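You operate a simulated robot arm through the tools that you are given. There is no shell and no other tool. Be economical: measure what you need, move in short steps, check, and stop when the job is done.

You are at the controls of a simulated two-armed robot. One attempt, no reset.

TASK
Take the drink carton on the small table at the end of the bays and put it away on the belt top.

Only the result counts: the job must be done as asked and must still hold three seconds after the hand-in. Knocking over, shifting, dropping, spilling or breaking anything else fails it.

THE ROBOT
Two 7-joint arms with two-finger parallel grippers on one trunk, on a base that drives. Base frame: it is fixed to the floor where the robot stands at the start and does not move with it; the origin is under the middle of the robot, x ahead of it, y to its left, z up. Readings come in mm, rad, newtons and seconds.
The left shoulder is at the start at [70, 134, 1126], the right one opposite. With the tool pointing down near the work surface each hand reaches from about 100 to 640 mm from the robot's upright axis, wherever it stands, measured 20 degrees to its own side. Places, roughly: belt top [8100, -3900, 800]. Payload 1.57 kg a hand.
Tool frame (each hand has its own): the origin (TCP) lies between the finger pads and is the grasp point; the fingertips stand 30 mm ahead of it; z points along the fingers, y is the line along which they close. Largest opening 80 mm; finger width 17, thickness 12; the body of the gripper, 40 by 82 mm, starts 80 mm behind the TCP.
Orientation is that of the tool frame in the base frame, as [roll, pitch, yaw] about the fixed x, y, z axes, in that order (R = Rz(yaw) Ry(pitch) Rx(roll)). With the fingers straight down and closing along the base's y, the tool's x points along the base's -x, its y along +y and its z along -z.

THE INTERFACE
- The arms move only by the tool apply_moves. It takes "left_plan", "right_plan" or both (then of equal length, played together; a hand with none holds still); each is a list of rows, each a list of 7 numbers: the shift along the tool's x, y, z in mm, then the turn, a rotation vector about the tool's x, y, z in rad, then the finger opening in mm, from 0 to 80. In form: [[x, y, z, rx, ry, rz, grip], ...]. A call has 1 to 12 rows; each row shifts and turns the commanded pose from where the row before left it, along the tool's axes as they then stand. A row lasts 0.2 s, in which the tool goes at most 50 mm and 0.15 rad; a call with a longer step from one row to the next is refused whole, and so is a gripper value outside its range. Where a pose cannot be reached the arm comes as near as it can. A force on the tool above 40 N (or 10 N above the force at the start of the call, whichever is more), or a blocked arm, ends the call early, and 0.2 s more pass. The fingers move at their own pace (about 153 mm/s each) and stop on an object; they squeeze with about 30 N. The grip force told is the motor's: it shows also when the fingers shut on nothing. Time passes only in rows, and 0.2 s behind the last, so rows that do not move let the fingers close. The reply holds the time, the measured pose of the TCP, the force on the tool along the base axes, the opening and the grip force, in the units named above and with some noise.
- Cameras (640 x 400 px; columns grow to the right, rows downward): "scene" is now at [134.8, 1.3, 1343.1]; the picture's right is [-0.00, -1.00, 0.00], its down [-0.68, 0.00, -0.73] and it looks along [0.73, -0.00, -0.68] (base axes); focal length 290 px, centre (320, 200). "left" rides on the left gripper at [72, 7, -122] in its tool frame; the picture's right is [-0.09, 1.00, 0.00], its down [-0.84, -0.08, -0.54] and it looks along [-0.54, -0.05, 0.84] (tool axes); focal length 238 px, centre (320, 200). "right" rides on the right gripper at [72, -7, -122] in its tool frame; the picture's right is [0.09, 1.00, 0.00], its down [-0.84, 0.08, -0.54] and it looks along [-0.54, 0.05, 0.84] (tool axes); focal length 238 px, centre (320, 200). There is no depth. A picture from a camera that has moved, and an enlarged one, comes with that camera's place and axes in the base frame and with its lens.
- grab_frame(camera): a new picture of that camera. No time passes.
- lift_body(by): slides the trunk up (or, below 0, down) by that many mm; the arms and the scene camera ride with it, the base frame stays. It gives what a move gives, with no picture.
- steer(legs): drives the robot by 1 to 6 legs, each [ahead, left, turn to the left] in mm, mm and rad, along the robot's own axes; the way and the turn of a leg run together, so that a leg with both is an arc; at most 1500 mm and 3.142 rad a leg. The arms and the cameras ride along, it lands a little off, and it stops where it bumps. It gives what a move gives.
- aim_head(pan, tilt): turns the head with the scene camera to pan (to the left, within 1.501 rad either way) and tilt (down, from -0.506 to 1.204), counted from straight ahead of the robot. It gives what a move gives.
- close_up(camera, box): a new picture of the part [left, top, right, bottom] of that camera's present view, enlarged. No time passes.
- finish_job(): hands the job in; it is judged then, once.

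Go step by step. Nothing tells you exact positions but the pictures and the camera data: compare them with the known pose of the tool, close in by small moves and look again before you grip or let go. The budget is 120 turns and 108 pictures, counting those below and the enlarged ones. Unless the task says otherwise, let go and move clear before handing in, and close with one line.

The tools are called after "Request:" as a command line: name --argument value ..., lists and objects as JSON in quotes. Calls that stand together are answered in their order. apply_moves: Moves the arms, as the interface text tells. Its arguments: {"type":"object","properties":{"left_plan":{"type":"array","items":{"type":"array","items":{"type":"number"}}},"right_plan":{"type":"array","items":{"type":"array","items":{"type":"number"}}}},"required":[]} The other tools are called the same way: lift_body (by) slides the trunk up or down; steer (legs) drives the base; aim_head (pan, tilt) turns the head that bears the scene camera; grab_frame (camera) takes a picture; close_up (camera, box) takes an enlarged picture of a part of a camera's view; finish_job () hands the job in.

At the start:

```text
clock: 0.0
left_tcp_pos: [531.7, 168.5, 1016.6]
left_ee_rot: [3.141, 0.001, -3.141]
left_contact_force: [0.8, -0.5, -0.2]
left_width: 80.1
left_gripper_force: 0.0
right_tcp_pos: [485.0, -218.9, 1053.6]
right_ee_rot: [-3.141, 0.0, 3.141]
right_contact_force: [0.6, 0.0, 0.0]
right_width: 79.6
right_gripper_force: 0.1
trunk travel left (down, up): [-700.0, 240.0]
robot x, y, heading: [-0.6, -1.5, 0.001]
head pan, tilt: [-0.002, 0.749]
```

scene: 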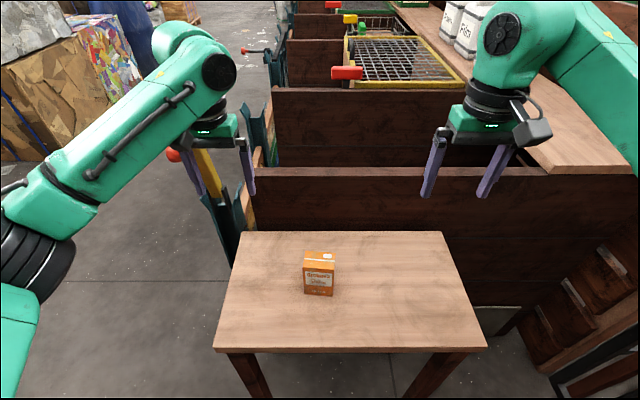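
right: 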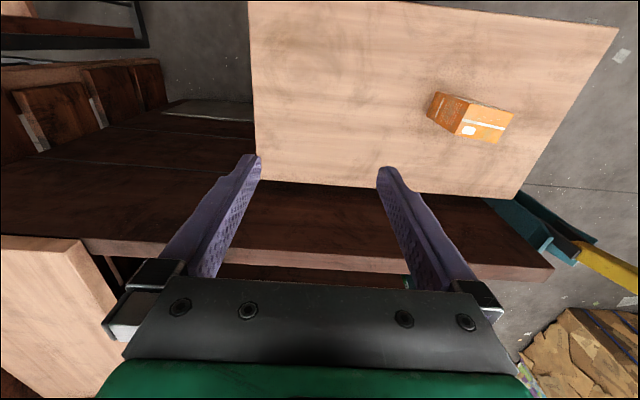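
left: 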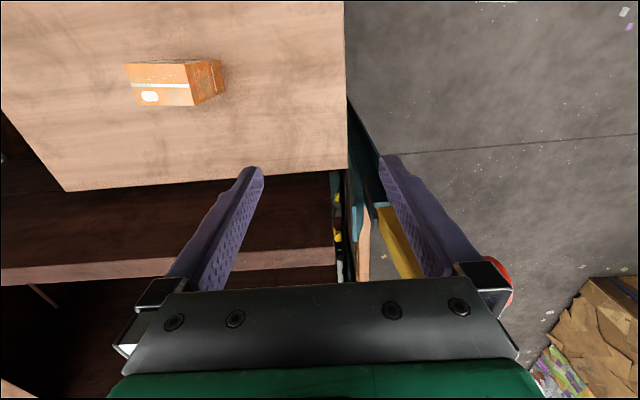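

The carton stands on the small table, roughly at x 485, y 5, about 100 mm tall. I'll take closer looks to get its faces and yaw.

Request:
close_up --camera "scene" --box '[270, 230, 370, 310]'

Request:
close_up --camera "left" --box '[100, 40, 250, 130]'

Request:
aim_head --pan 0 --tilt 0.1

Request:
grab_frame --camera "scene"

```text
5.00 times, centred on (320, 270) of scene
camera zoom: at [134.8, 1.3, 1343.1], right [0.0, -1.0, 0.0], down [-0.68, 0.0, -0.73], along [0.73, 0.0, -0.68], focal length 1448 px, centre (320, -150)
```

zoom: 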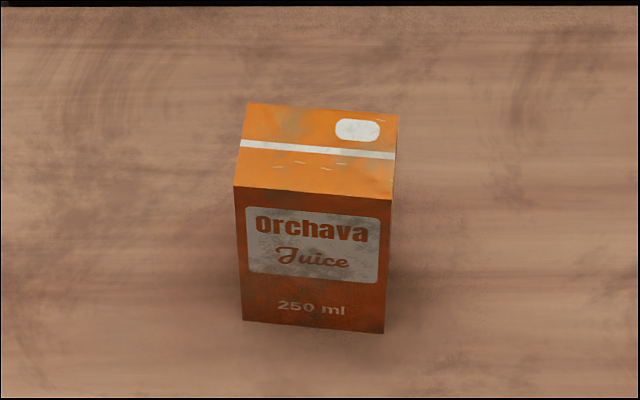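

```text
4.27 times, centred on (175, 85) of left
camera zoom: at [461.2, 175.6, 1139.4], right [0.09, 1.0, 0.0], down [0.84, -0.08, 0.54], along [0.54, -0.05, -0.84], focal length 1017 px, centre (939, 691)
```

zoom: 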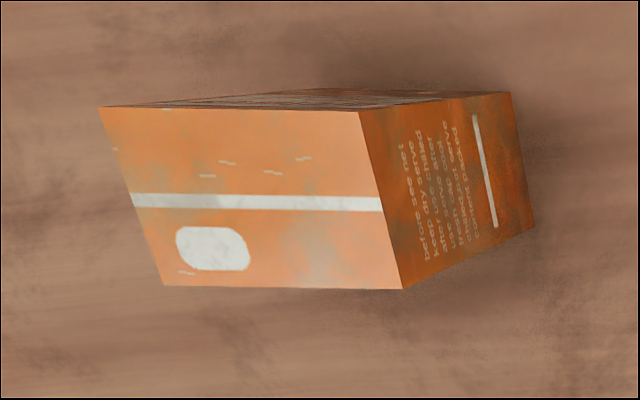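

```text
clock: 1.0
left_tcp_pos: [532.9, 170.0, 1016.0]
left_ee_rot: [3.141, 0.0, 3.141]
left_contact_force: [0.1, 0.4, 0.0]
left_width: 79.9
left_gripper_force: 0.1
right_tcp_pos: [484.7, -218.6, 1053.9]
right_ee_rot: [-3.141, -0.001, -3.141]
right_contact_force: [0.1, 0.8, -0.2]
right_width: 80.1
right_gripper_force: 0.1
trunk travel left (down, up): [-700.0, 240.0]
robot x, y, heading: [-1.8, 4.2, -0.001]
head pan, tilt: [0.0, 0.099]
```

```text
102 pictures are left
camera scene: at [144.0, 1.5, 1402.0], right [0.0, -1.0, 0.0], down [-0.1, 0.0, -0.99], along [0.99, 0.0, -0.1], focal length 290 px, centre (320, 200)
```

scene: 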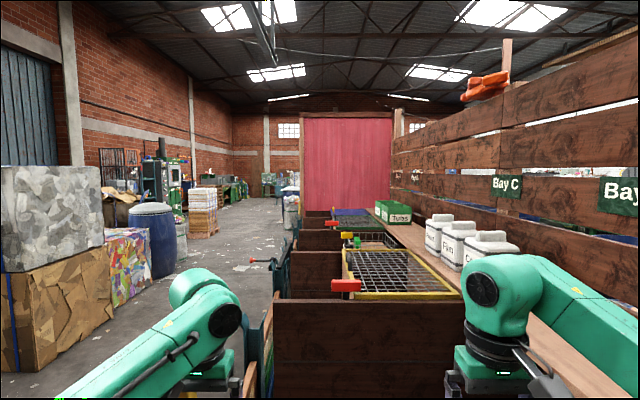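

The carton is about 41 x 63 x 105 mm, centred near (481, 2), turned about -0.1 rad. Before gripping, I'll look around for the route to the belt.

Request:
aim_head --pan -1.2 --tilt 0.1

Request:
grab_frame --camera "scene"

Request:
aim_head --pan 1.2 --tilt 0.3

Request:
grab_frame --camera "scene"

Request:
aim_head --pan 0 --tilt 0.8

```text
clock: 2.4
left_tcp_pos: [532.4, 169.9, 1016.8]
left_ee_rot: [-3.141, 0.0, -3.14]
left_contact_force: [-1.2, 0.4, 0.3]
left_width: 79.9
left_gripper_force: 0.0
right_tcp_pos: [483.5, -218.2, 1053.9]
right_ee_rot: [3.14, 0.001, -3.141]
right_contact_force: [-0.2, -0.1, 1.1]
right_width: 79.7
right_gripper_force: 0.0
trunk travel left (down, up): [-700.0, 240.0]
robot x, y, heading: [0.6, 0.7, -0.001]
head pan, tilt: [-1.201, 0.099]
```

```text
101 pictures are left
camera scene: at [85.3, -84.3, 1402.1], right [-0.93, -0.36, 0.0], down [-0.04, 0.09, -0.99], along [0.36, -0.93, -0.1], focal length 290 px, centre (320, 200)
```

scene: 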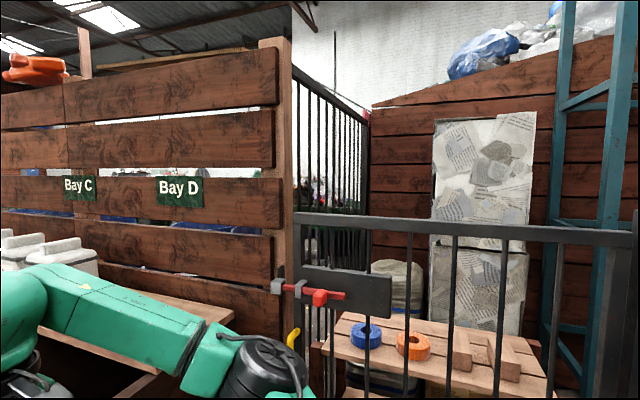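

```text
clock: 4.6
left_tcp_pos: [531.8, 169.7, 1016.7]
left_ee_rot: [3.141, 0.001, -3.141]
left_contact_force: [-0.2, -0.5, 0.5]
left_width: 79.9
left_gripper_force: 0.1
right_tcp_pos: [484.3, -217.4, 1053.0]
right_ee_rot: [3.14, 0.001, -3.14]
right_contact_force: [-0.3, -0.1, -0.3]
right_width: 79.8
right_gripper_force: 0.1
trunk travel left (down, up): [-700.0, 240.0]
robot x, y, heading: [1.0, 2.1, 0.001]
head pan, tilt: [1.201, 0.3]
```

```text
100 pictures are left
camera scene: at [85.7, 88.5, 1383.4], right [0.93, -0.36, 0.0], down [-0.11, -0.28, -0.96], along [0.35, 0.89, -0.3], focal length 290 px, centre (320, 200)
```

scene: 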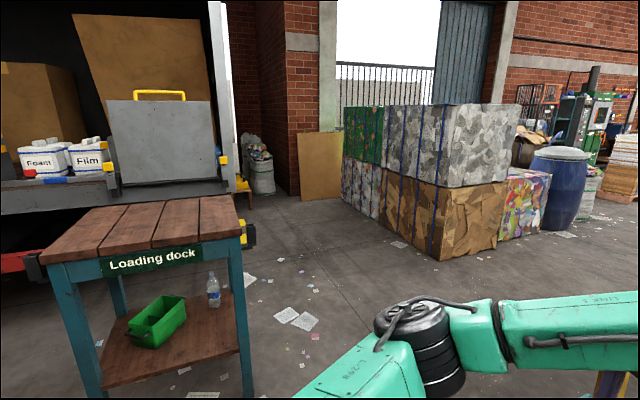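

```text
clock: 6.0
left_tcp_pos: [532.2, 169.1, 1017.7]
left_ee_rot: [-3.14, 0.0, 3.141]
left_contact_force: [-0.5, -0.4, 0.4]
left_width: 80.1
left_gripper_force: 0.1
right_tcp_pos: [485.0, -217.3, 1053.6]
right_ee_rot: [3.141, -0.001, 3.141]
right_contact_force: [-0.7, 0.0, -0.7]
right_width: 79.9
right_gripper_force: 0.1
trunk travel left (down, up): [-700.0, 240.0]
robot x, y, heading: [-2.0, 1.4, -0.0]
head pan, tilt: [0.0, 0.799]
```

The gate on the right is closed, so the way to the belt is likely along the aisle to the left of the bays. First I'll bring the left hand over the carton, with the fingers turned to the carton's yaw.

Request:
apply_moves --left_plan '[[10.2, -33.6, 13, 0, 0, 0, 80], [10.2, -33.6, 13, 0, 0, 0, 80], [10.2, -33.6, 13, 0, 0, 0, 80], [10.2, -33.6, 13, 0, 0, 0, 80], [10.2, -33.6, 13, 0, 0, 0, 80], [0, 0, 0, 0, 0, 0.1, 80], [0, 0, 0, 0, 0, 0, 80]]'

Request:
grab_frame --camera "left"

Request:
grab_frame --camera "scene"

```text
clock: 7.6
left_tcp_pos: [481.8, -0.2, 953.7]
left_ee_rot: [-3.141, 0.0, 3.04]
left_contact_force: [0.1, 0.1, 0.3]
left_width: 79.9
left_gripper_force: 0.0
right_tcp_pos: [484.0, -218.1, 1053.6]
right_ee_rot: [3.141, 0.0, 3.141]
right_contact_force: [-0.3, -0.1, 0.2]
right_width: 79.9
right_gripper_force: 0.1
trunk travel left (down, up): [-700.0, 240.0]
robot x, y, heading: [0.4, 1.7, 0.0]
head pan, tilt: [0.0, 0.799]
```

```text
99 pictures are left
camera left: at [411.8, 15.1, 1074.7], right [0.19, 0.98, 0.0], down [0.82, -0.16, 0.54], along [0.53, -0.1, -0.84], focal length 238 px, centre (320, 200)
```

left: 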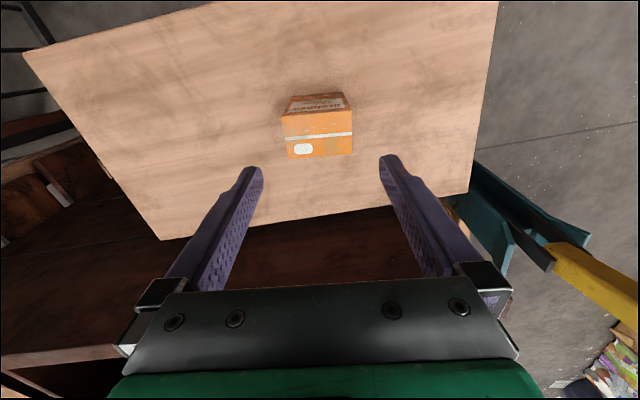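

```text
98 pictures are left
camera scene: at [132.5, 1.3, 1339.0], right [0.0, -1.0, 0.0], down [-0.72, 0.0, -0.7], along [0.7, 0.0, -0.72], focal length 290 px, centre (320, 200)
```

scene: 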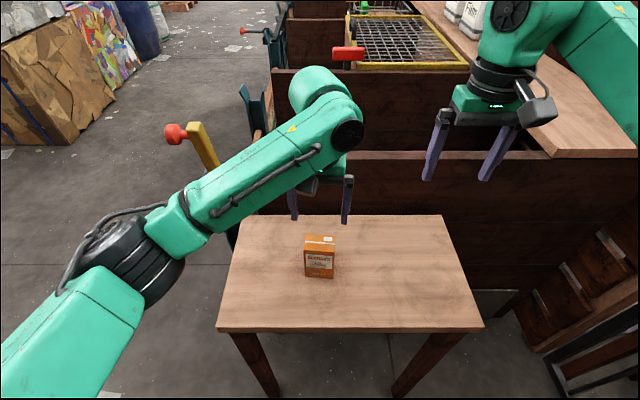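

The carton's centre comes out at about (480, 1), and the hand is centred and aligned with it. I'll go down in two stages.

Request:
apply_moves --left_plan '[[1, 1.5, 30, 0, 0, 0, 80], [0, 0, 30, 0, 0, 0, 80], [0, 0, 25, 0, 0, 0, 80], [0, 0, 0, 0, 0, 0, 80]]'

Request:
grab_frame --camera "left"

```text
clock: 8.6
left_tcp_pos: [480.7, 3.4, 867.4]
left_ee_rot: [-3.141, -0.001, 3.042]
left_contact_force: [-0.2, -0.1, -0.2]
left_width: 80.0
left_gripper_force: 0.0
right_tcp_pos: [484.4, -218.2, 1054.1]
right_ee_rot: [3.141, -0.001, 3.142]
right_contact_force: [0.1, -0.5, -0.7]
right_width: 79.7
right_gripper_force: 0.0
trunk travel left (down, up): [-700.0, 240.0]
robot x, y, heading: [-2.7, -0.7, 0.001]
head pan, tilt: [0.0, 0.799]
```

```text
97 pictures are left
camera left: at [410.5, 16.8, 988.8], right [0.19, 0.98, 0.0], down [0.82, -0.16, 0.54], along [0.53, -0.1, -0.84], focal length 238 px, centre (320, 200)
```

left: 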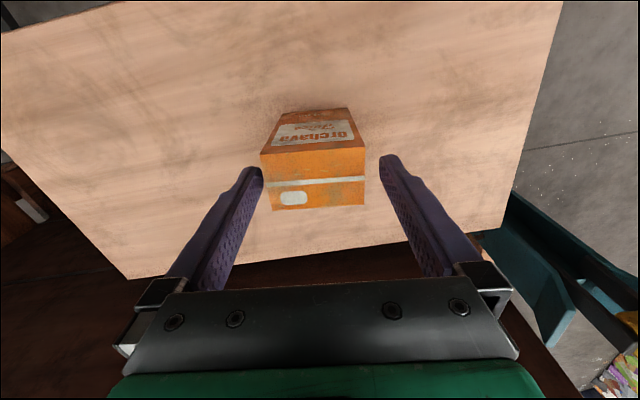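

The four corners put the carton's centre at (480, 0.8), within a couple of mm of the hand. I'll go down to grasp height and close.

Request:
apply_moves --left_plan '[[0, -1.5, 20, 0, 0, 0, 80], [0, 0, 20, 0, 0, 0, 80], [0, 0, 15, 0, 0, 0, 80], [0, 0, 0, 0, 0, 0, 80]]'

Request:
grab_frame --camera "left"

```text
clock: 9.6
left_tcp_pos: [480.1, 0.8, 812.4]
left_ee_rot: [3.14, 0.001, 3.042]
left_contact_force: [-0.7, 0.2, -0.6]
left_width: 79.9
left_gripper_force: 0.1
right_tcp_pos: [483.8, -218.5, 1053.5]
right_ee_rot: [3.142, 0.001, 3.141]
right_contact_force: [-0.4, 0.6, 1.0]
right_width: 79.9
right_gripper_force: 0.0
trunk travel left (down, up): [-700.0, 240.0]
robot x, y, heading: [-5.6, -1.8, -0.002]
head pan, tilt: [0.0, 0.799]
```

```text
96 pictures are left
camera left: at [411.2, 15.1, 934.6], right [0.19, 0.98, 0.0], down [0.82, -0.16, 0.54], along [0.53, -0.1, -0.84], focal length 238 px, centre (320, 200)
```

left: 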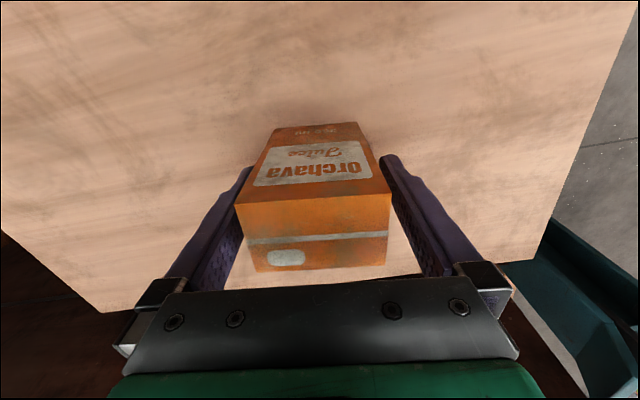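

The fingers straddle the carton with room on both sides. I'll close on it.

Request:
apply_moves --left_plan '[[0, 0, 0, 0, 0, 0, 60], [0, 0, 0, 0, 0, 0, 50], [0, 0, 0, 0, 0, 0, 50]]'

```text
clock: 10.4
left_tcp_pos: [481.5, 2.0, 811.6]
left_ee_rot: [3.141, 0.001, 3.042]
left_contact_force: [0.2, 0.3, -0.2]
left_width: 61.6
left_gripper_force: 30.1
right_tcp_pos: [484.9, -217.8, 1053.7]
right_ee_rot: [-3.141, 0.0, -3.14]
right_contact_force: [-0.1, 0.4, 0.5]
right_width: 80.2
right_gripper_force: 0.0
trunk travel left (down, up): [-700.0, 240.0]
robot x, y, heading: [0.2, -2.7, 0.005]
head pan, tilt: [0.0, 0.799]
```

The grip holds at 61.6 mm and 30 N. Now I'll lift.

Request:
apply_moves --left_plan '[[0, 0, -20, 0, 0, 0, 50], [0, 0, -40, 0, 0, 0, 50], [0, 0, -40, 0, 0, 0, 50], [0, 0, -40, 0, 0, 0, 50], [0, 0, -40, 0, 0, 0, 50], [0, 0, -40, 0, 0, 0, 50]]'

Request:
grab_frame --camera "left"

```text
clock: 11.8
left_tcp_pos: [481.1, 0.1, 1030.3]
left_ee_rot: [-3.14, -0.001, 3.042]
left_contact_force: [0.2, -0.8, -1.1]
left_width: 61.9
left_gripper_force: 29.8
right_tcp_pos: [484.5, -217.6, 1053.9]
right_ee_rot: [3.141, 0.001, 3.141]
right_contact_force: [0.2, -0.4, -0.1]
right_width: 80.1
right_gripper_force: 0.1
trunk travel left (down, up): [-700.0, 240.0]
robot x, y, heading: [1.6, 0.5, -0.001]
head pan, tilt: [0.0, 0.799]
```

```text
95 pictures are left
camera left: at [410.5, 14.2, 1153.6], right [0.19, 0.98, 0.0], down [0.83, -0.16, 0.54], along [0.53, -0.1, -0.84], focal length 238 px, centre (320, 200)
```

left: 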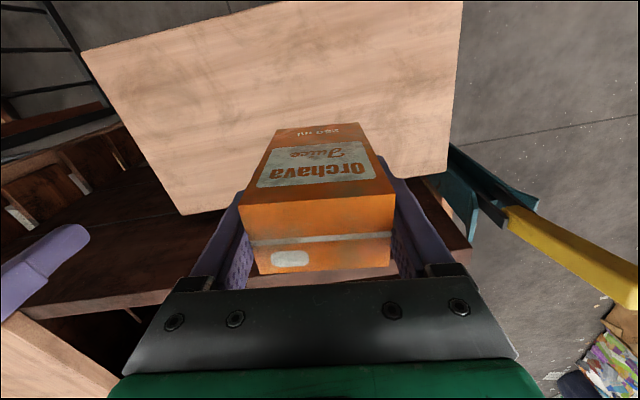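

The carton is held and clear of the table. I'll tuck both hands in and look at the space to the left before driving.

Request:
apply_moves --left_plan '[[40, 10, 0, 0, 0, 0, 50], [40, 10, 0, 0, 0, 0, 50], [40, 10, 0, 0, 0, 0, 50], [20, 10, 0, 0, 0, 0, 50], [0, 10, 0, 0, 0, 0, 50]]' --right_plan '[[40, 0, 0, 0, 0, 0, 80], [40, 0, 0, 0, 0, 0, 80], [40, 0, 0, 0, 0, 0, 80], [20, 0, 0, 0, 0, 0, 80], [0, 0, 0, 0, 0, 0, 80]]'

Request:
aim_head --pan 0.6 --tilt 0.6

Request:
grab_frame --camera "scene"

Request:
aim_head --pan 1.5 --tilt 0.9

Request:
grab_frame --camera "scene"

```text
clock: 13.0
left_tcp_pos: [345.6, 64.9, 1031.1]
left_ee_rot: [-3.14, -0.002, 3.043]
left_contact_force: [0.0, -0.2, -0.2]
left_width: 62.0
left_gripper_force: 30.0
right_tcp_pos: [344.6, -217.2, 1052.7]
right_ee_rot: [3.141, -0.001, 3.14]
right_contact_force: [0.4, -0.6, -1.2]
right_width: 80.0
right_gripper_force: 0.2
trunk travel left (down, up): [-700.0, 240.0]
robot x, y, heading: [-0.2, 2.0, -0.003]
head pan, tilt: [0.0, 0.799]
```

```text
clock: 14.0
left_tcp_pos: [344.8, 64.2, 1030.3]
left_ee_rot: [3.14, 0.0, 3.041]
left_contact_force: [0.2, 0.2, 0.3]
left_width: 61.9
left_gripper_force: 29.7
right_tcp_pos: [344.0, -217.8, 1051.1]
right_ee_rot: [3.14, 0.0, -3.141]
right_contact_force: [0.1, -0.4, 0.3]
right_width: 80.1
right_gripper_force: 0.1
trunk travel left (down, up): [-700.0, 240.0]
robot x, y, heading: [-2.5, -0.9, -0.003]
head pan, tilt: [0.6, 0.6]
```

```text
94 pictures are left
camera scene: at [124.8, 51.3, 1355.9], right [0.56, -0.83, 0.0], down [-0.47, -0.32, -0.82], along [0.68, 0.47, -0.57], focal length 290 px, centre (320, 200)
```

scene: 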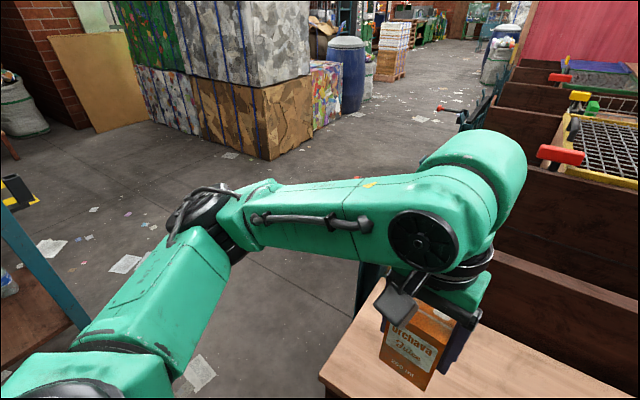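

```text
clock: 15.2
left_tcp_pos: [346.4, 63.6, 1033.1]
left_ee_rot: [3.141, 0.0, 3.042]
left_contact_force: [0.6, -0.6, 0.1]
left_width: 61.9
left_gripper_force: 29.3
right_tcp_pos: [344.6, -218.4, 1052.9]
right_ee_rot: [-3.141, 0.0, -3.14]
right_contact_force: [0.5, 0.1, 0.1]
right_width: 79.9
right_gripper_force: 0.1
trunk travel left (down, up): [-700.0, 240.0]
robot x, y, heading: [-1.7, 1.0, 0.001]
head pan, tilt: [1.499, 0.901]
```

```text
93 pictures are left
camera scene: at [57.3, 76.8, 1331.1], right [1.0, -0.07, 0.0], down [-0.06, -0.78, -0.62], along [0.04, 0.62, -0.78], focal length 290 px, centre (320, 200)
```

scene: 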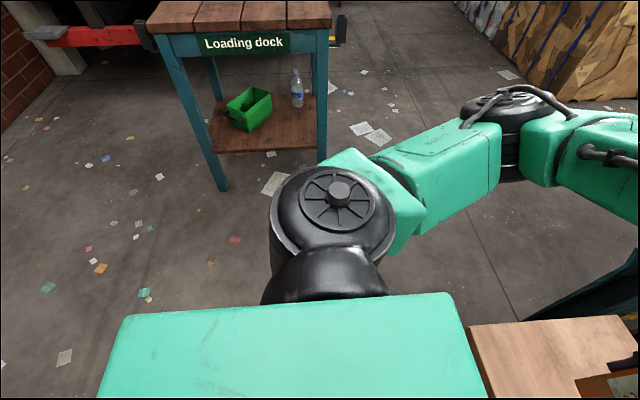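

The loading table starts at about y 1250 (x below 200), and lever knobs stick out from the bays to about y 500. I'll back off, slide left to about y 700, then ease forward into the aisle centre.

Request:
steer --legs '[[-120, 0, 0], [0, 680, 0], [700, 300, 0]]'

Request:
aim_head --pan -0.1 --tilt 0.35

Request:
grab_frame --camera "scene"

```text
clock: 23.5
left_tcp_pos: [900.0, 1065.8, 1030.8]
left_ee_rot: [3.14, -0.001, 3.063]
left_contact_force: [0.0, 0.0, -0.1]
left_width: 61.6
left_gripper_force: 30.0
right_tcp_pos: [903.8, 784.7, 1051.3]
right_ee_rot: [-3.14, -0.001, -3.119]
right_contact_force: [-0.1, -0.7, 0.0]
right_width: 79.8
right_gripper_force: 0.1
trunk travel left (down, up): [-700.0, 240.0]
robot x, y, heading: [552.1, 995.6, 0.023]
head pan, tilt: [1.499, 0.901]
```

```text
clock: 25.2
left_tcp_pos: [899.8, 1065.9, 1033.1]
left_ee_rot: [-3.14, -0.001, 3.065]
left_contact_force: [-0.2, 1.4, -0.4]
left_width: 61.6
left_gripper_force: 29.9
right_tcp_pos: [905.3, 783.9, 1051.7]
right_ee_rot: [3.141, 0.0, -3.117]
right_contact_force: [-0.4, 0.4, 0.9]
right_width: 80.2
right_gripper_force: 0.0
trunk travel left (down, up): [-700.0, 240.0]
robot x, y, heading: [552.7, 995.6, 0.025]
head pan, tilt: [-0.099, 0.351]
```

```text
92 pictures are left
camera scene: at [700.2, 990.7, 1378.6], right [-0.08, -1.0, 0.0], down [-0.34, 0.03, -0.94], along [0.94, -0.07, -0.34], focal length 290 px, centre (320, 200)
```

scene: 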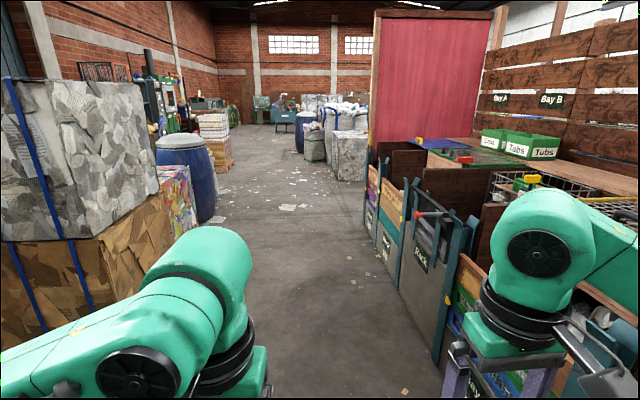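

The aisle ahead is clear. I'll drive about 2.9 m along it, correct the heading, and look again.

Request:
steer --legs '[[1450, 0, -0.024], [1450, 0, 0]]'

Request:
grab_frame --camera "scene"

Request:
aim_head --pan -0.8 --tilt 0.35

Request:
grab_frame --camera "scene"

```text
clock: 39.3
left_tcp_pos: [3839.1, 1052.0, 1031.5]
left_ee_rot: [3.142, 0.002, 3.038]
left_contact_force: [0.5, 0.1, 0.5]
left_width: 62.0
left_gripper_force: 30.0
right_tcp_pos: [3835.3, 769.7, 1052.5]
right_ee_rot: [-3.142, -0.001, 3.137]
right_contact_force: [-0.4, 0.5, 0.5]
right_width: 79.8
right_gripper_force: 0.0
trunk travel left (down, up): [-700.0, 240.0]
robot x, y, heading: [3491.4, 986.6, -0.008]
head pan, tilt: [-0.099, 0.351]
```

```text
91 pictures are left
camera scene: at [3636.6, 980.2, 1378.7], right [-0.1, -0.99, 0.0], down [-0.34, 0.04, -0.94], along [0.93, -0.1, -0.34], focal length 290 px, centre (320, 200)
```

scene: 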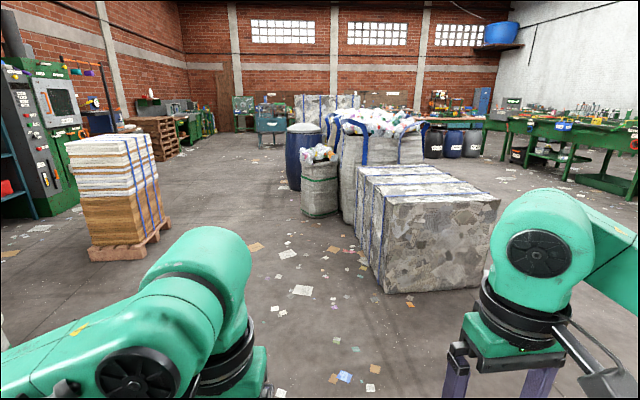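

```text
clock: 40.4
left_tcp_pos: [3837.8, 1049.9, 1032.3]
left_ee_rot: [3.14, 0.001, 3.036]
left_contact_force: [-0.6, 0.4, 0.2]
left_width: 61.9
left_gripper_force: 29.8
right_tcp_pos: [3835.1, 768.5, 1051.3]
right_ee_rot: [3.141, 0.0, 3.137]
right_contact_force: [-0.4, 0.2, 0.7]
right_width: 80.0
right_gripper_force: 0.0
trunk travel left (down, up): [-700.0, 240.0]
robot x, y, heading: [3491.6, 988.1, -0.003]
head pan, tilt: [-0.799, 0.351]
```

```text
90 pictures are left
camera scene: at [3608.8, 922.9, 1378.7], right [-0.72, -0.69, 0.0], down [-0.24, 0.25, -0.94], along [0.65, -0.68, -0.34], focal length 290 px, centre (320, 200)
```

scene: 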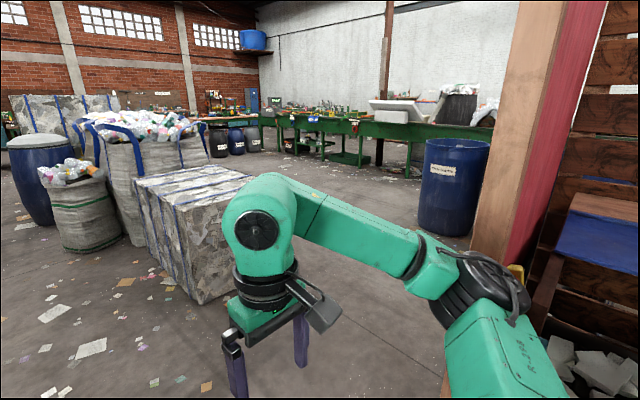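

The gap between the curtain post (about 3800, 200) and the bale (front face at x about 5340) is some 1.5 m wide. I'll go to x about 4580, turn right to face -y, and look.

Request:
steer --legs '[[1090, 0, 0], [0, 0, -1.57]]'

Request:
aim_head --pan 0 --tilt 0.35

Request:
grab_frame --camera "scene"

```text
clock: 49.9
left_tcp_pos: [4658.3, 647.8, 1032.7]
left_ee_rot: [-3.142, -0.001, 1.471]
left_contact_force: [0.2, 0.4, 0.9]
left_width: 61.7
left_gripper_force: 30.4
right_tcp_pos: [4376.0, 649.0, 1052.7]
right_ee_rot: [-3.141, 0.002, 1.571]
right_contact_force: [-0.5, -0.2, 0.1]
right_width: 80.4
right_gripper_force: 0.1
trunk travel left (down, up): [-700.0, 240.0]
robot x, y, heading: [4596.4, 994.1, -1.57]
head pan, tilt: [-0.799, 0.351]
```

```text
clock: 51.0
left_tcp_pos: [4657.3, 647.3, 1031.4]
left_ee_rot: [-3.141, 0.001, 1.472]
left_contact_force: [-0.5, 0.4, -0.6]
left_width: 61.6
left_gripper_force: 30.7
right_tcp_pos: [4376.3, 649.1, 1051.7]
right_ee_rot: [3.141, 0.0, 1.57]
right_contact_force: [0.3, 0.4, 0.0]
right_width: 80.0
right_gripper_force: 0.0
trunk travel left (down, up): [-700.0, 240.0]
robot x, y, heading: [4597.2, 994.4, -1.569]
head pan, tilt: [0.0, 0.351]
```

```text
89 pictures are left
camera scene: at [4595.9, 851.5, 1378.7], right [-1.0, 0.0, 0.0], down [0.0, 0.34, -0.94], along [0.0, -0.94, -0.34], focal length 290 px, centre (320, 200)
```

scene: 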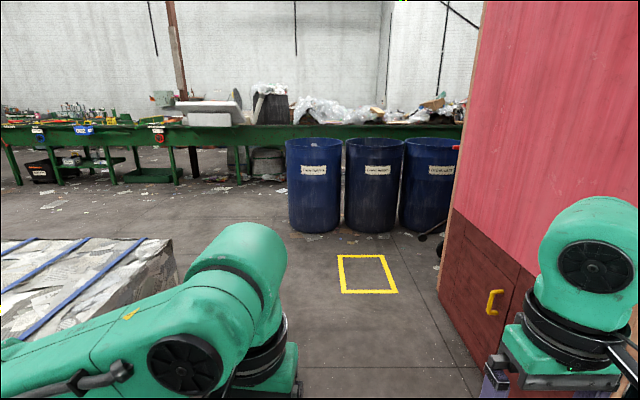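

The way ahead is clear up to the drums (about y -1900). I'll drive to y about -1000, past the bale, then turn left and look toward the belt.

Request:
steer --legs '[[1000, 0, 0], [1000, 0, 0], [0, 0, 0.9]]'

Request:
grab_frame --camera "scene"

Request:
aim_head --pan 0 --tilt 0.1

Request:
close_up --camera "scene" --box '[200, 100, 520, 300]'

```text
clock: 63.5
left_tcp_pos: [4913.7, -1200.0, 1031.6]
left_ee_rot: [3.142, 0.001, 2.387]
left_contact_force: [0.9, 0.6, 0.3]
left_width: 61.8
left_gripper_force: 30.1
right_tcp_pos: [4742.3, -1423.2, 1052.4]
right_ee_rot: [3.14, -0.001, 2.488]
right_contact_force: [-0.6, 0.2, 0.4]
right_width: 80.0
right_gripper_force: 0.1
trunk travel left (down, up): [-700.0, 240.0]
robot x, y, heading: [4598.5, -1044.4, -0.659]
head pan, tilt: [0.0, 0.351]
```

```text
88 pictures are left
camera scene: at [4716.5, -1126.5, 1378.7], right [-0.61, -0.79, 0.0], down [-0.27, 0.21, -0.94], along [0.75, -0.57, -0.34], focal length 290 px, centre (320, 200)
```

scene: 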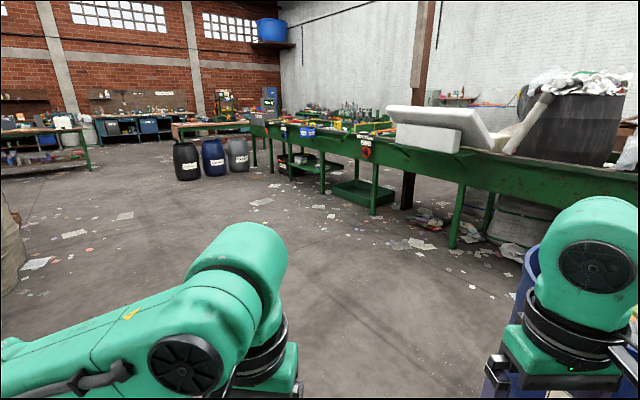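

```text
clock: 64.3
left_tcp_pos: [4913.8, -1200.8, 1031.3]
left_ee_rot: [-3.141, 0.0, 2.389]
left_contact_force: [-0.5, -0.1, 0.0]
left_width: 61.7
left_gripper_force: 30.1
right_tcp_pos: [4741.5, -1422.9, 1051.8]
right_ee_rot: [3.14, 0.0, 2.487]
right_contact_force: [0.3, -0.4, 0.2]
right_width: 80.0
right_gripper_force: 0.0
trunk travel left (down, up): [-700.0, 240.0]
robot x, y, heading: [4598.8, -1039.5, -0.656]
head pan, tilt: [0.0, 0.099]
```

```text
2.00 times, centred on (360, 200) of scene
camera zoom: at [4715.7, -1125.7, 1402.0], right [-0.61, -0.79, 0.0], down [-0.08, 0.06, -0.99], along [0.79, -0.61, -0.1], focal length 579 px, centre (240, 200)
```

zoom: 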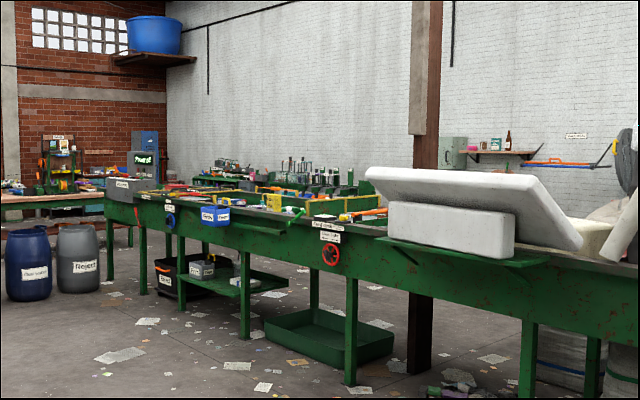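

The belt is the long green line along y about -3900, and my spot lies toward its far end. The floor between is clear, so I'll drive diagonally and then turn to face the belt.

Request:
steer --legs '[[1450, 280, 0], [1450, 280, 0], [0, 0, -0.914]]'

Request:
aim_head --pan 0.3 --tilt 0.4

Request:
grab_frame --camera "scene"

```text
clock: 80.9
left_tcp_pos: [7266.9, -2763.2, 1031.5]
left_ee_rot: [3.141, 0.0, 1.44]
left_contact_force: [0.5, 0.8, -0.5]
left_width: 61.5
left_gripper_force: 29.6
right_tcp_pos: [6985.9, -2752.9, 1051.5]
right_ee_rot: [-3.14, -0.001, 1.539]
right_contact_force: [-0.6, 0.3, -0.1]
right_width: 80.3
right_gripper_force: 0.1
trunk travel left (down, up): [-700.0, 240.0]
robot x, y, heading: [7214.0, -2413.5, -1.606]
head pan, tilt: [0.0, 0.099]
```

```text
clock: 81.7
left_tcp_pos: [7266.3, -2762.7, 1031.5]
left_ee_rot: [3.14, 0.001, 1.44]
left_contact_force: [-0.7, 0.1, -0.7]
left_width: 61.9
left_gripper_force: 29.4
right_tcp_pos: [6985.6, -2752.6, 1052.0]
right_ee_rot: [-3.141, 0.001, 1.54]
right_contact_force: [-0.1, 0.4, -0.4]
right_width: 79.9
right_gripper_force: 0.0
trunk travel left (down, up): [-700.0, 240.0]
robot x, y, heading: [7215.6, -2413.8, -1.597]
head pan, tilt: [0.3, 0.4]
```

```text
86 pictures are left
camera scene: at [7238.7, -2553.4, 1374.2], right [-0.96, -0.27, 0.0], down [-0.1, 0.37, -0.92], along [0.25, -0.89, -0.39], focal length 290 px, centre (320, 200)
```

scene: 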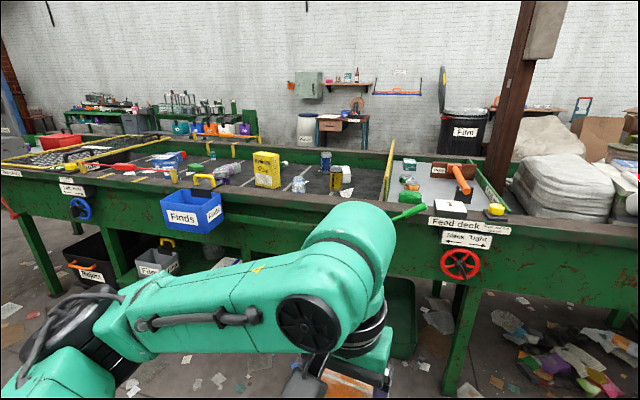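

I see the black belt section between the feed deck (right) and the yellow-framed screen (left), with a few items on it. I'll shift toward x about 7950, closer in, and look for free space.

Request:
steer --legs '[[300, 750, 0.03]]'

Request:
aim_head --pan -0.1 --tilt 0.5

Request:
grab_frame --camera "scene"

```text
clock: 86.0
left_tcp_pos: [8016.9, -3075.5, 1032.0]
left_ee_rot: [3.141, 0.0, 1.459]
left_contact_force: [0.3, 0.2, 0.2]
left_width: 61.7
left_gripper_force: 29.8
right_tcp_pos: [7734.6, -3069.5, 1051.2]
right_ee_rot: [-3.141, 0.0, 1.559]
right_contact_force: [0.3, -0.2, -0.3]
right_width: 80.0
right_gripper_force: 0.1
trunk travel left (down, up): [-700.0, 240.0]
robot x, y, heading: [7956.9, -2727.5, -1.579]
head pan, tilt: [0.3, 0.4]
```

```text
clock: 86.9
left_tcp_pos: [8016.9, -3075.2, 1031.6]
left_ee_rot: [-3.141, 0.001, 1.46]
left_contact_force: [-0.7, -0.1, 0.3]
left_width: 62.0
left_gripper_force: 29.9
right_tcp_pos: [7735.8, -3069.2, 1052.4]
right_ee_rot: [-3.14, -0.001, 1.559]
right_contact_force: [-1.0, -0.2, 0.9]
right_width: 79.6
right_gripper_force: 0.1
trunk travel left (down, up): [-700.0, 240.0]
robot x, y, heading: [7957.7, -2729.5, -1.582]
head pan, tilt: [-0.099, 0.499]
```

```text
85 pictures are left
camera scene: at [7948.2, -2867.4, 1365.0], right [-0.99, 0.11, 0.0], down [0.05, 0.48, -0.88], along [-0.1, -0.87, -0.48], focal length 290 px, centre (320, 200)
```

scene: 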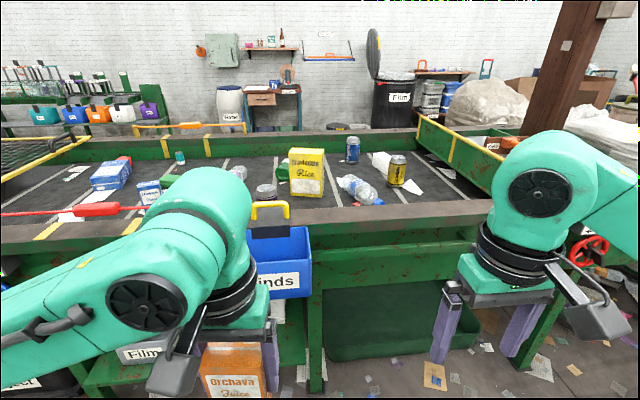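

The nominal belt spot falls about at pixel (254, 202). I'll zoom in to find free belt area.

Request:
close_up --camera "scene" --box '[240, 120, 500, 240]'

Request:
close_up --camera "scene" --box '[0, 120, 260, 240]'

```text
2.46 times, centred on (370, 180) of scene
camera zoom: at [7948.2, -2867.4, 1365.0], right [-0.99, 0.11, 0.0], down [0.05, 0.48, -0.88], along [-0.1, -0.87, -0.48], focal length 713 px, centre (197, 249)
```

zoom: 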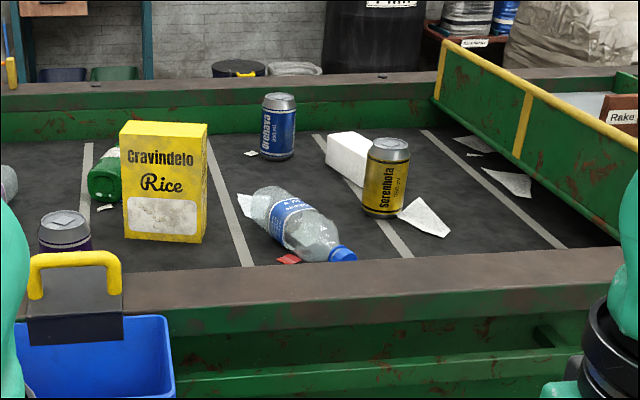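

```text
2.46 times, centred on (130, 180) of scene
camera zoom: at [7948.2, -2867.4, 1365.0], right [-0.99, 0.11, 0.0], down [0.05, 0.48, -0.88], along [-0.1, -0.87, -0.48], focal length 713 px, centre (788, 249)
```

zoom: 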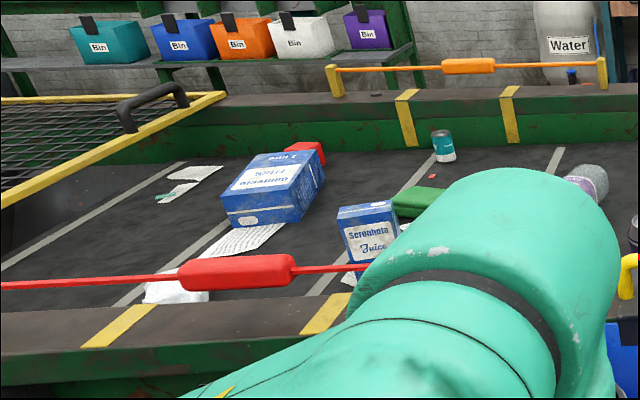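

There's free belt at the right (about 7340, -3900), but a spot nearer the nominal centre may also be free behind my arm. I'll raise the trunk and creep closer for a better view.

Request:
lift_body --by 230

Request:
steer --legs '[[200, -150, 0]]'

Request:
aim_head --pan 0.2 --tilt 0.65

Request:
grab_frame --camera "scene"

Request:
grab_frame --camera "left"

```text
clock: 89.3
left_tcp_pos: [8016.4, -3074.6, 1261.6]
left_ee_rot: [3.141, 0.0, 1.46]
left_contact_force: [0.3, 0.6, 0.1]
left_width: 61.7
left_gripper_force: 30.2
right_tcp_pos: [7735.3, -3069.7, 1281.3]
right_ee_rot: [-3.141, -0.001, 1.559]
right_contact_force: [-0.1, 0.0, -0.8]
right_width: 79.7
right_gripper_force: 0.0
trunk travel left (down, up): [-930.0, 10.0]
robot x, y, heading: [7957.7, -2733.1, -1.581]
head pan, tilt: [-0.099, 0.499]
```

```text
clock: 91.1
left_tcp_pos: [7867.5, -3267.0, 1262.8]
left_ee_rot: [-3.14, 0.002, 1.462]
left_contact_force: [0.4, 0.2, 0.2]
left_width: 61.9
left_gripper_force: 30.5
right_tcp_pos: [7584.3, -3262.8, 1282.9]
right_ee_rot: [-3.14, 0.003, 1.56]
right_contact_force: [1.1, 0.2, -0.2]
right_width: 80.0
right_gripper_force: 0.0
trunk travel left (down, up): [-930.0, 10.0]
robot x, y, heading: [7801.8, -2919.9, -1.579]
head pan, tilt: [-0.099, 0.499]
```

```text
clock: 91.9
left_tcp_pos: [7864.3, -3270.6, 1262.1]
left_ee_rot: [3.141, 0.0, 1.461]
left_contact_force: [-0.8, -0.1, -0.1]
left_width: 61.8
left_gripper_force: 29.3
right_tcp_pos: [7581.9, -3265.1, 1282.4]
right_ee_rot: [3.141, 0.001, 1.561]
right_contact_force: [-0.9, -0.5, 0.2]
right_width: 80.0
right_gripper_force: 0.0
trunk travel left (down, up): [-930.0, 10.0]
robot x, y, heading: [7803.6, -2924.6, -1.579]
head pan, tilt: [0.201, 0.649]
```

```text
82 pictures are left
camera scene: at [7821.3, -3058.7, 1581.6], right [-0.98, -0.19, 0.0], down [-0.11, 0.59, -0.8], along [0.15, -0.78, -0.6], focal length 290 px, centre (320, 200)
```

scene: 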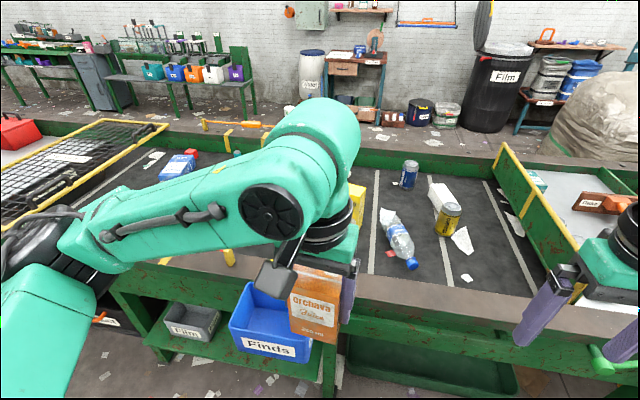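

```text
81 pictures are left
camera left: at [7879.8, -3200.4, 1383.8], right [0.98, -0.2, 0.0], down [-0.17, -0.82, 0.54], along [-0.11, -0.53, -0.84], focal length 238 px, centre (320, 200)
```

left: 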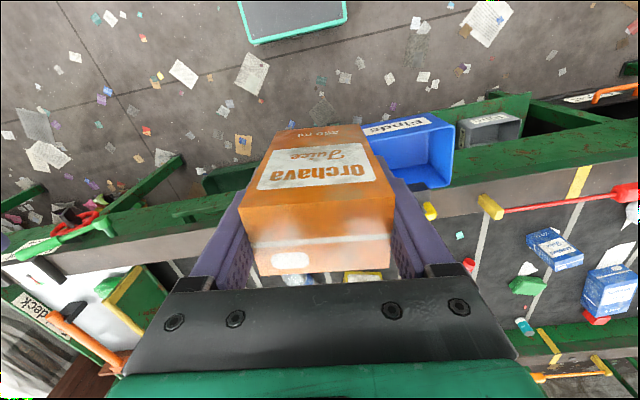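

The left-hand camera shows a free stretch of belt near x 8260–8420, close to the nominal spot. I'll slide left so I can see it unobstructed between the arms.

Request:
steer --legs '[[0, 680, 0]]'

Request:
aim_head --pan -0.15 --tilt 0.75

Request:
grab_frame --camera "scene"

Request:
grab_frame --camera "right"

```text
clock: 95.7
left_tcp_pos: [8547.6, -3277.3, 1261.1]
left_ee_rot: [3.139, 0.001, 1.462]
left_contact_force: [0.9, -0.3, 0.3]
left_width: 61.6
left_gripper_force: 29.8
right_tcp_pos: [8265.7, -3272.6, 1283.1]
right_ee_rot: [3.14, 0.0, 1.562]
right_contact_force: [0.2, -1.0, -0.8]
right_width: 79.7
right_gripper_force: 0.1
trunk travel left (down, up): [-930.0, 10.0]
robot x, y, heading: [8487.2, -2925.4, -1.577]
head pan, tilt: [0.201, 0.649]
```

```text
clock: 96.5
left_tcp_pos: [8548.3, -3275.4, 1262.2]
left_ee_rot: [3.141, 0.001, 1.462]
left_contact_force: [0.6, -0.2, -0.3]
left_width: 61.8
left_gripper_force: 29.9
right_tcp_pos: [8267.6, -3271.2, 1282.4]
right_ee_rot: [-3.142, 0.0, 1.562]
right_contact_force: [0.8, -0.2, 0.2]
right_width: 80.1
right_gripper_force: 0.1
trunk travel left (down, up): [-930.0, 10.0]
robot x, y, heading: [8484.2, -2928.7, -1.573]
head pan, tilt: [-0.15, 0.75]
```

```text
80 pictures are left
camera scene: at [8476.7, -3060.7, 1573.0], right [-0.99, 0.16, 0.0], down [0.11, 0.67, -0.73], along [-0.12, -0.72, -0.68], focal length 290 px, centre (320, 200)
```

scene: 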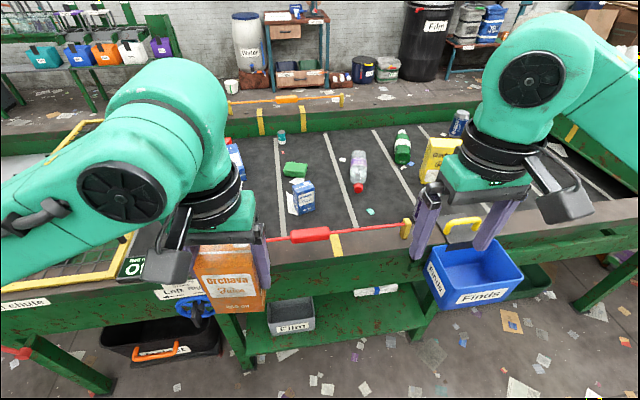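

```text
79 pictures are left
camera right: at [8261.8, -3200.0, 1402.3], right [1.0, 0.08, 0.0], down [0.07, -0.84, 0.54], along [0.04, -0.54, -0.84], focal length 238 px, centre (320, 200)
```

right: 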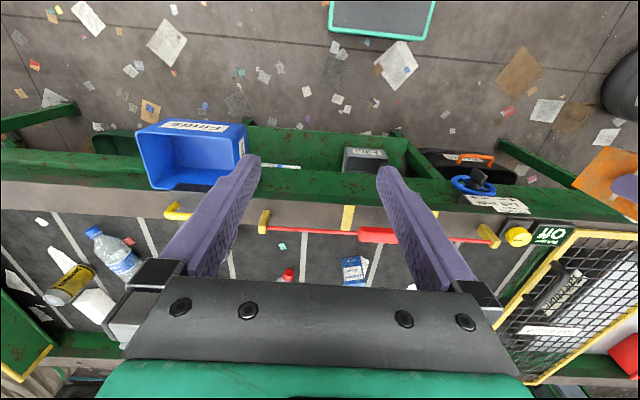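

The nominal spot (about 8050–8100, -3880) is free, between the bottle and the rice box. But the Finds bin sticks out to about y -3410 in front of it, so I need to know my base's footprint; I'll look down.

Request:
aim_head --pan 0 --tilt 1.2

Request:
grab_frame --camera "scene"

```text
clock: 97.4
left_tcp_pos: [8548.8, -3276.7, 1261.4]
left_ee_rot: [3.141, -0.001, 1.462]
left_contact_force: [0.0, 0.3, -0.8]
left_width: 61.8
left_gripper_force: 29.9
right_tcp_pos: [8267.1, -3271.6, 1282.0]
right_ee_rot: [-3.141, 0.001, 1.561]
right_contact_force: [0.4, 0.2, -0.8]
right_width: 80.4
right_gripper_force: 0.0
trunk travel left (down, up): [-930.0, 10.0]
robot x, y, heading: [8489.3, -2927.9, -1.576]
head pan, tilt: [0.0, 1.201]
```

```text
78 pictures are left
camera scene: at [8488.8, -3034.8, 1541.3], right [-1.0, 0.01, 0.0], down [0.01, 0.93, -0.36], along [0.0, -0.36, -0.93], focal length 290 px, centre (320, 200)
```

scene: 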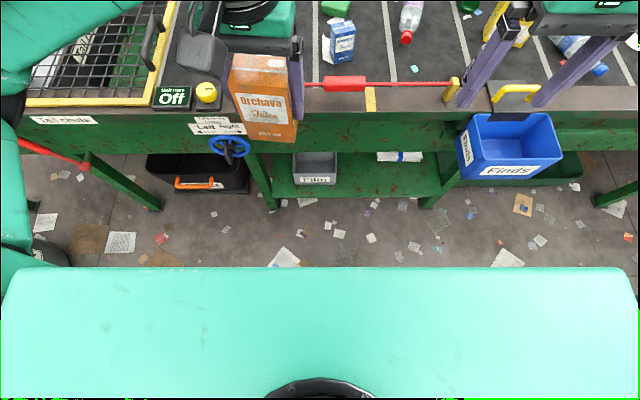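

My body stays within about 223 mm of the axis at bin height and 327 mm at floor level. That lets me stand at about (7840, -3180) with the left hand reaching left-forward. First I'll shift the left hand to the left and drive sideways with the trunk still high.

Request:
apply_moves --left_plan '[[0, 35, 0, 0, 0, 0, 50], [0, 35, 0, 0, 0, 0, 50], [0, 35, 0, 0, 0, 0, 50], [0, 30, 0, 0, 0, 0, 50], [0, 0, 0, 0, 0, 0, 50]]'

Request:
steer --legs '[[0, -650, 0.006]]'

Request:
grab_frame --camera "scene"

```text
clock: 98.6
left_tcp_pos: [8684.4, -3290.9, 1260.3]
left_ee_rot: [-3.141, 0.0, 1.462]
left_contact_force: [0.5, 0.1, -0.6]
left_width: 61.8
left_gripper_force: 29.9
right_tcp_pos: [8266.9, -3272.9, 1282.3]
right_ee_rot: [3.141, 0.002, 1.561]
right_contact_force: [-0.5, -0.2, -0.1]
right_width: 79.9
right_gripper_force: 0.1
trunk travel left (down, up): [-930.0, 10.0]
robot x, y, heading: [8488.7, -2927.8, -1.582]
head pan, tilt: [0.0, 1.201]
```

```text
clock: 102.3
left_tcp_pos: [8026.0, -3284.7, 1259.1]
left_ee_rot: [-3.141, 0.001, 1.454]
left_contact_force: [-0.5, 0.2, -0.2]
left_width: 62.0
left_gripper_force: 30.2
right_tcp_pos: [7608.7, -3262.3, 1282.0]
right_ee_rot: [-3.14, 0.0, 1.553]
right_contact_force: [-0.8, 0.1, -0.1]
right_width: 79.9
right_gripper_force: 0.0
trunk travel left (down, up): [-930.0, 10.0]
robot x, y, heading: [7829.4, -2925.6, -1.59]
head pan, tilt: [0.0, 1.201]
```

```text
77 pictures are left
camera scene: at [7833.1, -3026.4, 1541.3], right [-1.0, 0.02, 0.0], down [0.02, 0.93, -0.36], along [-0.01, -0.36, -0.93], focal length 290 px, centre (320, 200)
```

scene: 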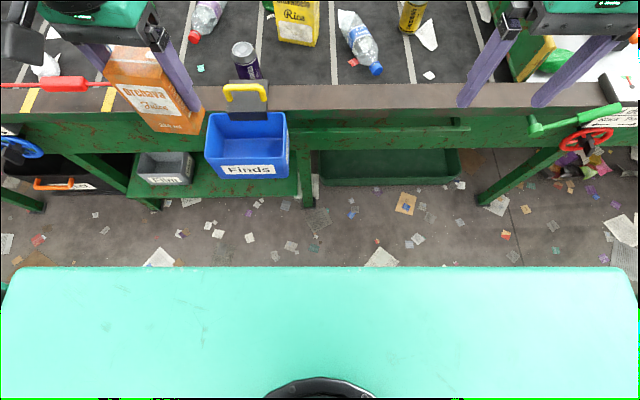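

Comparing these two views, the belt is at about z 845, the rim top at about z 955 (y -3494 to -3575), and the Finds bin sits at x 7905–8108. A large free patch lies in front of the rice box, around (7840, -3730), so I'll stand at about (7660, -3170) with the right hand raised.

Request:
apply_moves --right_plan '[[0, 0, -40, 0, 0, 0, 80], [0, 0, -40, 0, 0, 0, 80], [0, 0, -20, 0, 0, 0, 80]]'

Request:
steer --legs '[[0, -165, 0.02], [235, 0, 0]]'

Request:
grab_frame --camera "scene"

Request:
grab_frame --camera "left"

```text
clock: 103.1
left_tcp_pos: [8024.3, -3284.4, 1260.5]
left_ee_rot: [3.141, 0.001, 1.453]
left_contact_force: [0.3, 0.0, 0.1]
left_width: 62.0
left_gripper_force: 29.7
right_tcp_pos: [7608.5, -3260.5, 1381.8]
right_ee_rot: [-3.141, -0.001, 1.552]
right_contact_force: [0.1, 0.0, 0.7]
right_width: 80.1
right_gripper_force: 0.1
trunk travel left (down, up): [-930.0, 10.0]
robot x, y, heading: [7828.7, -2922.3, -1.587]
head pan, tilt: [0.0, 1.201]
```

```text
clock: 105.9
left_tcp_pos: [7868.6, -3509.6, 1261.2]
left_ee_rot: [-3.141, 0.003, 1.476]
left_contact_force: [0.1, -0.4, -0.4]
left_width: 62.1
left_gripper_force: 30.0
right_tcp_pos: [7452.2, -3496.2, 1383.1]
right_ee_rot: [3.139, 0.005, 1.576]
right_contact_force: [-1.2, 1.3, 0.0]
right_width: 80.0
right_gripper_force: 0.0
trunk travel left (down, up): [-930.0, 10.0]
robot x, y, heading: [7662.9, -3156.4, -1.563]
head pan, tilt: [0.0, 1.201]
```

```text
76 pictures are left
camera scene: at [7669.9, -3256.1, 1541.7], right [-1.0, -0.01, 0.0], down [-0.01, 0.93, -0.37], along [0.0, -0.37, -0.93], focal length 290 px, centre (320, 200)
```

scene: 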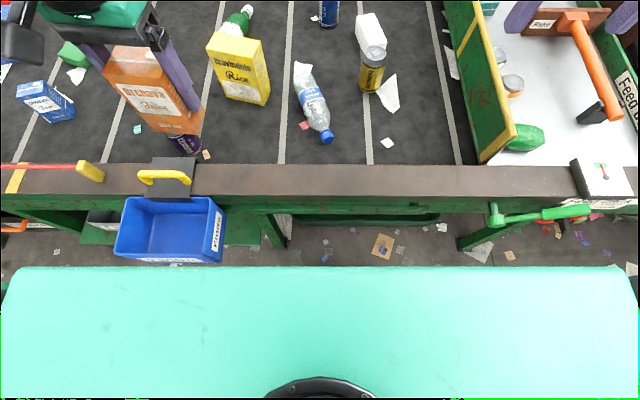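

```text
75 pictures are left
camera left: at [7882.8, -3439.2, 1383.0], right [0.98, -0.19, 0.0], down [-0.16, -0.82, 0.55], along [-0.1, -0.54, -0.84], focal length 238 px, centre (320, 200)
```

left: 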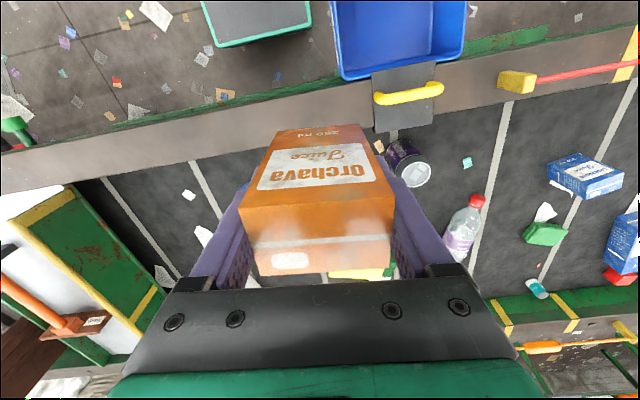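

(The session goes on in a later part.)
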